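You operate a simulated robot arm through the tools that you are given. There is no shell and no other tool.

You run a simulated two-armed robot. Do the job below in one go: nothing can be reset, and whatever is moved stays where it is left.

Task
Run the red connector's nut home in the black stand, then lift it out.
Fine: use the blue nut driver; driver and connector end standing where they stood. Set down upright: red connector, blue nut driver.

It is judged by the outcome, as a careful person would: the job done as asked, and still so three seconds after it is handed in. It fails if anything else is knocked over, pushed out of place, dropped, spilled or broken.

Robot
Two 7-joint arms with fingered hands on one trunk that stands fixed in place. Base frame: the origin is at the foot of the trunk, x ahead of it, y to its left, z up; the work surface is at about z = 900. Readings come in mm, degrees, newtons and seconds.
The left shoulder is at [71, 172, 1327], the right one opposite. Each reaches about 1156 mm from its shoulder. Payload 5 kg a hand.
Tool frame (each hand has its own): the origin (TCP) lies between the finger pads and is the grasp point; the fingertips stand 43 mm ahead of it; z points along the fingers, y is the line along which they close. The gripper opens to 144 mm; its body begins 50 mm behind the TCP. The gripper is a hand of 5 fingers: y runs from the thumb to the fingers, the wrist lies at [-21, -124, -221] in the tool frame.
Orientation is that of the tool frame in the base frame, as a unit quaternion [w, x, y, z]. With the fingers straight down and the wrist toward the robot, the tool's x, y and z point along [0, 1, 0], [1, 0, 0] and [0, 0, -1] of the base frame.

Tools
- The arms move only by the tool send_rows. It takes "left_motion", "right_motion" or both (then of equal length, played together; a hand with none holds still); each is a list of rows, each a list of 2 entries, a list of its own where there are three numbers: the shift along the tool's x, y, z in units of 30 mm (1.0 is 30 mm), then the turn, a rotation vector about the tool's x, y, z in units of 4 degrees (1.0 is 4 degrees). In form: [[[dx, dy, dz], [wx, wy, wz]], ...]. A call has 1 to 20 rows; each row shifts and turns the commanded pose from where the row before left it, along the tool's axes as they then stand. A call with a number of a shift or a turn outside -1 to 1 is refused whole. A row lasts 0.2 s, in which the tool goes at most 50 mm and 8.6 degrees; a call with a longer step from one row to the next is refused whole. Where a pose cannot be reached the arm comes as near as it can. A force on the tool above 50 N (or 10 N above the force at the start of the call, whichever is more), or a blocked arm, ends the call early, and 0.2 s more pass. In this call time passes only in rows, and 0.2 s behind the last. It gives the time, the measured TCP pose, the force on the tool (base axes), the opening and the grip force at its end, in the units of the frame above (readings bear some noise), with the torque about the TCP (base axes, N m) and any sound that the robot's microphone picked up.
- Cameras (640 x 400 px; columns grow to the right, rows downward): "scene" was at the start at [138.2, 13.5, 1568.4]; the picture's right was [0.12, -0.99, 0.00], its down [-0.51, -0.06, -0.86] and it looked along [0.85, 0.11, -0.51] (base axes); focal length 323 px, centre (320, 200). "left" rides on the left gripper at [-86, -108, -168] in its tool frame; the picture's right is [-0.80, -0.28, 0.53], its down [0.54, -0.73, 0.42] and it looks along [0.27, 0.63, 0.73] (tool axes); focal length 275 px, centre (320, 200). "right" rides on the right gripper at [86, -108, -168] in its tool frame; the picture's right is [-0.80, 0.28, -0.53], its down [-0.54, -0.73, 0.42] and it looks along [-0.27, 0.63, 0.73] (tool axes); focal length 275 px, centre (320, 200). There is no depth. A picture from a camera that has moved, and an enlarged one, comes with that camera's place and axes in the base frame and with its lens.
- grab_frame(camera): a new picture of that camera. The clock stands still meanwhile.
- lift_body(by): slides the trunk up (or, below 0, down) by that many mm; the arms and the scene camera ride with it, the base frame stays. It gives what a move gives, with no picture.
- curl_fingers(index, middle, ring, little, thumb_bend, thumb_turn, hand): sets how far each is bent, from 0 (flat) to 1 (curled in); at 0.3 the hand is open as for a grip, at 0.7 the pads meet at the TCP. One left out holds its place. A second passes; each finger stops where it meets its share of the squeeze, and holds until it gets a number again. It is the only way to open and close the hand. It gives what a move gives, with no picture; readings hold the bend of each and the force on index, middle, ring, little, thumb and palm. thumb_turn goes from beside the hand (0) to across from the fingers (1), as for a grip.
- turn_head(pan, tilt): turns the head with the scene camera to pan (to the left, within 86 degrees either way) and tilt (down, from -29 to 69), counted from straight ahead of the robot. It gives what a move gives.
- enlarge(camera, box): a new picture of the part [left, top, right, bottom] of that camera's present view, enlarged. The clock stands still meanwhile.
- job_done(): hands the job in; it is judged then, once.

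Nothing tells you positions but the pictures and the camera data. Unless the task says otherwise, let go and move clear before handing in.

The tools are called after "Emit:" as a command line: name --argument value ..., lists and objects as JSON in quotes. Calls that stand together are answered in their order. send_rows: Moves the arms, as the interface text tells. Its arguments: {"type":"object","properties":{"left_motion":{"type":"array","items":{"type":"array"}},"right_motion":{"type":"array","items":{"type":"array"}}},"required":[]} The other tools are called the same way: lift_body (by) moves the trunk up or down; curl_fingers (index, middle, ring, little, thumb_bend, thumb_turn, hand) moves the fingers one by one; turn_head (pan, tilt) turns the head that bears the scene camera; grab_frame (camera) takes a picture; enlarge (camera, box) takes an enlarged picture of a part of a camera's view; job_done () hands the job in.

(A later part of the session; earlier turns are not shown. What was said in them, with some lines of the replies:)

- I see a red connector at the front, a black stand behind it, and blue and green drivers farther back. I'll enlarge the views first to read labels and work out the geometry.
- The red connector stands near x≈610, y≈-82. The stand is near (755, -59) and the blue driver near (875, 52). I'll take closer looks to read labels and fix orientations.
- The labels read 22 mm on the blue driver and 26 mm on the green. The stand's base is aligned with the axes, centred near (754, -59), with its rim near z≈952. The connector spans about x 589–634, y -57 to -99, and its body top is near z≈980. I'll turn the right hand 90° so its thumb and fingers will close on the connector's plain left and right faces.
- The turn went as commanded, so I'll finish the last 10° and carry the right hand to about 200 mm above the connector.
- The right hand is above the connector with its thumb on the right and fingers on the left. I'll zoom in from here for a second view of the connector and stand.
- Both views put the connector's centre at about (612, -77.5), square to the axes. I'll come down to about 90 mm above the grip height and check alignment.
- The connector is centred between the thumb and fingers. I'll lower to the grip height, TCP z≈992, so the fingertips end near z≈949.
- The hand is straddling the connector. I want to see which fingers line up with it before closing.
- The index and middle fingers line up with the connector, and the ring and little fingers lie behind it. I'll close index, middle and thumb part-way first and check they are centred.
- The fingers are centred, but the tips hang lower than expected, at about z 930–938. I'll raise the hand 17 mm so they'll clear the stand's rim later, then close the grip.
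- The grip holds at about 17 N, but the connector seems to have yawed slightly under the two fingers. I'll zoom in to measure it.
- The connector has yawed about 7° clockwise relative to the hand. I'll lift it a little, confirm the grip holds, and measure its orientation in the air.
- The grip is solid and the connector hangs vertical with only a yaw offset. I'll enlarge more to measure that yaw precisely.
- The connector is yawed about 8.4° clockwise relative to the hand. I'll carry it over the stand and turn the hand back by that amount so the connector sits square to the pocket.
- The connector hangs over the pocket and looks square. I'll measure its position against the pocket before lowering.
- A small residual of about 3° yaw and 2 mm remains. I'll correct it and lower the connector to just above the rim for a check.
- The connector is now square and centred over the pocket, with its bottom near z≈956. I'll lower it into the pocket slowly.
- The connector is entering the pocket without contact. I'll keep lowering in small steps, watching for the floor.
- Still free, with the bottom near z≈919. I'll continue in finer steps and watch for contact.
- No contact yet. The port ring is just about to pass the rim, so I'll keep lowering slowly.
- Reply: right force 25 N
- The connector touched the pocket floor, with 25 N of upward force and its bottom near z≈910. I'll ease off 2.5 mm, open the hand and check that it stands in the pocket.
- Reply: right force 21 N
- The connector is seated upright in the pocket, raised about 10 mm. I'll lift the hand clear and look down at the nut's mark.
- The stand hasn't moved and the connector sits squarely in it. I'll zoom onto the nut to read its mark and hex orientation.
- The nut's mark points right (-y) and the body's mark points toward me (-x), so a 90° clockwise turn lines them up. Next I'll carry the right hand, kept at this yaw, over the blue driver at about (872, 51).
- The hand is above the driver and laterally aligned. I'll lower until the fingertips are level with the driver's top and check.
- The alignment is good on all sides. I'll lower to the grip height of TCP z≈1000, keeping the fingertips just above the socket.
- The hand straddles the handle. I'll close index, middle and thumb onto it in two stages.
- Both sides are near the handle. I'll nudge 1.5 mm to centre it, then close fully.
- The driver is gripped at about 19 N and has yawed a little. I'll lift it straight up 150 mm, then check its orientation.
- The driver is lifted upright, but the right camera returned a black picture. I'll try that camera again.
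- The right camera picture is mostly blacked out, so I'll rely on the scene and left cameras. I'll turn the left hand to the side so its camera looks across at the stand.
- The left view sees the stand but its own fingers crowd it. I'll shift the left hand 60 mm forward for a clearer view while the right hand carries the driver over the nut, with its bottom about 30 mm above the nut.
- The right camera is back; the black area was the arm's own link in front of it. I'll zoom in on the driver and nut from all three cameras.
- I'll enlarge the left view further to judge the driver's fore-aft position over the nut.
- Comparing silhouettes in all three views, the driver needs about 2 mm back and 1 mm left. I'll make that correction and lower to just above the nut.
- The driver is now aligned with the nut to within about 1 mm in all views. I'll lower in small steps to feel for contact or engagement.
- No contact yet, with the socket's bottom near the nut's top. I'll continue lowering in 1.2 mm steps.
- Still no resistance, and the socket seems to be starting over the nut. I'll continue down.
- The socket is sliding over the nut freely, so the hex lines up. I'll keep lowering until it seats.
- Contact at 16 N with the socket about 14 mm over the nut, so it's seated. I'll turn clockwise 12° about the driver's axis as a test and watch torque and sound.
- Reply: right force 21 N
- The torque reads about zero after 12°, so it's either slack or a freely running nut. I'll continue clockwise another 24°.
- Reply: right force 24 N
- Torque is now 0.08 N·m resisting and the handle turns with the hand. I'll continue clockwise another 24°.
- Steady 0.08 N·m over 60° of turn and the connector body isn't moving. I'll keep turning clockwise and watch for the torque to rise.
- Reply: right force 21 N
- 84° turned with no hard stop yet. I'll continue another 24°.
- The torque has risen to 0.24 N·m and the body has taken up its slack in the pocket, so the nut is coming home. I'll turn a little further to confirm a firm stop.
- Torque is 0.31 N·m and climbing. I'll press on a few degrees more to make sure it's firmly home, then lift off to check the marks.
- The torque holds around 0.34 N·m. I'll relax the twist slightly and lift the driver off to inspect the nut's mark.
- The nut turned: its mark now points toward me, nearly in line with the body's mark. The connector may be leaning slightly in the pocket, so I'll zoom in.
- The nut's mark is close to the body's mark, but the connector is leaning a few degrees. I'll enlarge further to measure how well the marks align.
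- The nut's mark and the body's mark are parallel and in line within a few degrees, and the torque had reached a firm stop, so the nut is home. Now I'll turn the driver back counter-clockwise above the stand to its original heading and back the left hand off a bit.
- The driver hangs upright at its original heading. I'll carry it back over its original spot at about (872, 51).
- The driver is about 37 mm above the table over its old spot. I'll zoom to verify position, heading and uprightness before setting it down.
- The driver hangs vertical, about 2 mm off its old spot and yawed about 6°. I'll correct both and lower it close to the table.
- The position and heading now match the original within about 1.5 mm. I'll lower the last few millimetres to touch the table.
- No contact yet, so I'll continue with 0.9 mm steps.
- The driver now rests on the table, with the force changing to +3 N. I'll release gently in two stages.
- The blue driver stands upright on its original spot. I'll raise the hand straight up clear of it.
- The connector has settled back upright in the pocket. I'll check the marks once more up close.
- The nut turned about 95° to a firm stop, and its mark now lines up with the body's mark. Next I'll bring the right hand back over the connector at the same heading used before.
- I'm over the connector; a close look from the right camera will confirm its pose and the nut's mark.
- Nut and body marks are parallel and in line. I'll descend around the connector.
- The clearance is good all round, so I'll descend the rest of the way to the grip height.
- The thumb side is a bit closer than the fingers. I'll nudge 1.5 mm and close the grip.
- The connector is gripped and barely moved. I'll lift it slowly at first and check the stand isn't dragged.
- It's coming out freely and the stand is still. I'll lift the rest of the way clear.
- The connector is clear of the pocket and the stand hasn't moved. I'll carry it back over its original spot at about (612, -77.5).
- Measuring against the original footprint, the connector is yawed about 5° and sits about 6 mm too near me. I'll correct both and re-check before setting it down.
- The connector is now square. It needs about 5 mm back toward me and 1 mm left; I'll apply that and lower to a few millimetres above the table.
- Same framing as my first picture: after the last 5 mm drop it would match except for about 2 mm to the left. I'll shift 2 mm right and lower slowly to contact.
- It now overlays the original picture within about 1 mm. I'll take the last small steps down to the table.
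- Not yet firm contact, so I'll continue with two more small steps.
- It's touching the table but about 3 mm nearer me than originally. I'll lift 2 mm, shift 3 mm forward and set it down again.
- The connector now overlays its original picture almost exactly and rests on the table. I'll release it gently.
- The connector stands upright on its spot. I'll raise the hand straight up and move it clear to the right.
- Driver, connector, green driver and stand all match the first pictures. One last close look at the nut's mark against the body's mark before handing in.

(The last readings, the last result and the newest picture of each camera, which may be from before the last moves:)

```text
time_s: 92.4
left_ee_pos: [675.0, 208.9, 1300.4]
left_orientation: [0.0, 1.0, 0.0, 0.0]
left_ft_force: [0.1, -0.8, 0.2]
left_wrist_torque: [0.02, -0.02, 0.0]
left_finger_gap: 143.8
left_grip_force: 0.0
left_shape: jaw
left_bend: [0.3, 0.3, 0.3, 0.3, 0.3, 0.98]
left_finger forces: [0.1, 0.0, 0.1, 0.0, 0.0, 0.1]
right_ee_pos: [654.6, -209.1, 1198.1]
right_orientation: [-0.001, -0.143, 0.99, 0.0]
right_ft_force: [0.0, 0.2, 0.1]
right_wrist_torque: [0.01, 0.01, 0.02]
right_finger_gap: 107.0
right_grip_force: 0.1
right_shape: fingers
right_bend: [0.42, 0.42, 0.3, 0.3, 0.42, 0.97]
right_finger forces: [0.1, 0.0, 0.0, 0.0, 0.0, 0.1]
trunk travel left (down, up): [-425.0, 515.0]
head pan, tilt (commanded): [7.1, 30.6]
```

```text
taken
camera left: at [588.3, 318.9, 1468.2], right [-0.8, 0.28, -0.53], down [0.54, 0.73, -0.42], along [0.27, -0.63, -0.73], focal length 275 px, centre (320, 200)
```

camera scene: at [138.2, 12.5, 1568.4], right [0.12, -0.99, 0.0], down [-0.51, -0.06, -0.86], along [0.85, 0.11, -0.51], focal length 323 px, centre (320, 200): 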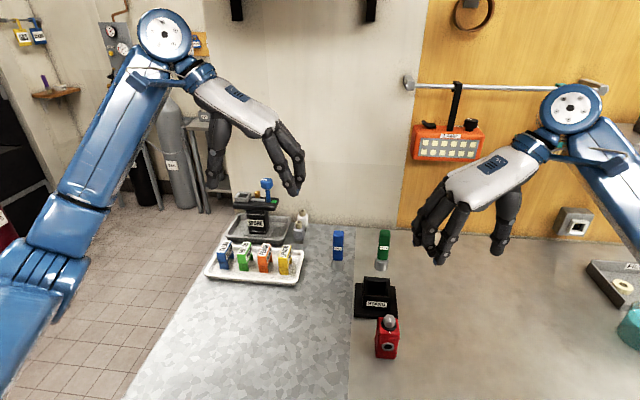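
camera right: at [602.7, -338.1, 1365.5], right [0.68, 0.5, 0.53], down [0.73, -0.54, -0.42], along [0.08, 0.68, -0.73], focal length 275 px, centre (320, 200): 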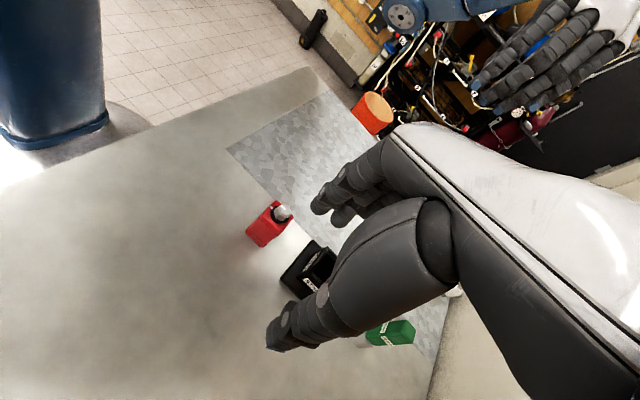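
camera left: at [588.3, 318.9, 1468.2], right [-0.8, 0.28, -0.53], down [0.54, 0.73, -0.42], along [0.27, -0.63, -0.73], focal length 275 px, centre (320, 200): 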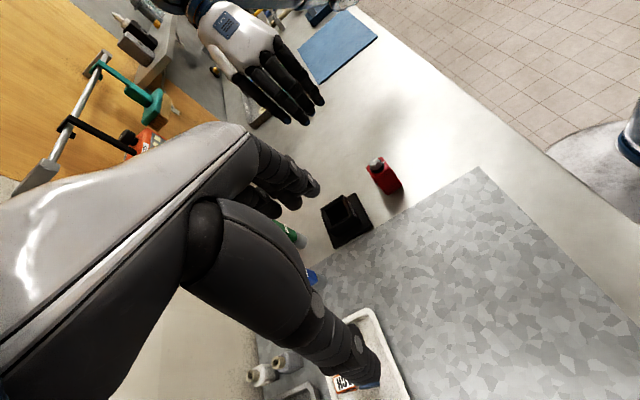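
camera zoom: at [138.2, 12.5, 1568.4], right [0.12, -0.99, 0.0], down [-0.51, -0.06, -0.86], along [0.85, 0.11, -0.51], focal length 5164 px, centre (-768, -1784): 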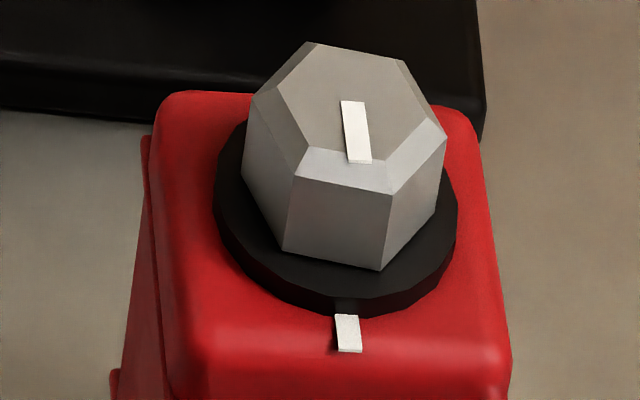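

The nut's mark and the body's mark are parallel within about 1°, so the nut is home. The connector and blue driver stand upright where they stood, the stand and everything else are undisturbed, and both hands are clear, so I'm handing in the job.

Emit:
job_done

```text
The job is handed in.
```

The job is handed in: the red connector's nut is home, and the connector and the blue driver are both back standing upright where they started.

- **Nut:** I turned it about 95° clockwise in the stand with the blue 22 mm driver. It came up against a firm stop, with torque rising from about 0.08 to 0.34 N·m. The white mark on the nut is now parallel to the mark on the body to within about 1°. The microphone picked up no click or other sound at any point, so I'm going by the torque and the marks.
- **Connector:** It leaned briefly in the stand when I lifted the driver off, then settled upright by itself. It came out freely and stands about 1 mm from its original spot.
- **Blue driver:** Its position and heading match the first picture.
- **Everything else:** The stand and the green driver have not moved, nothing else was knocked or shifted, and both hands are clear.
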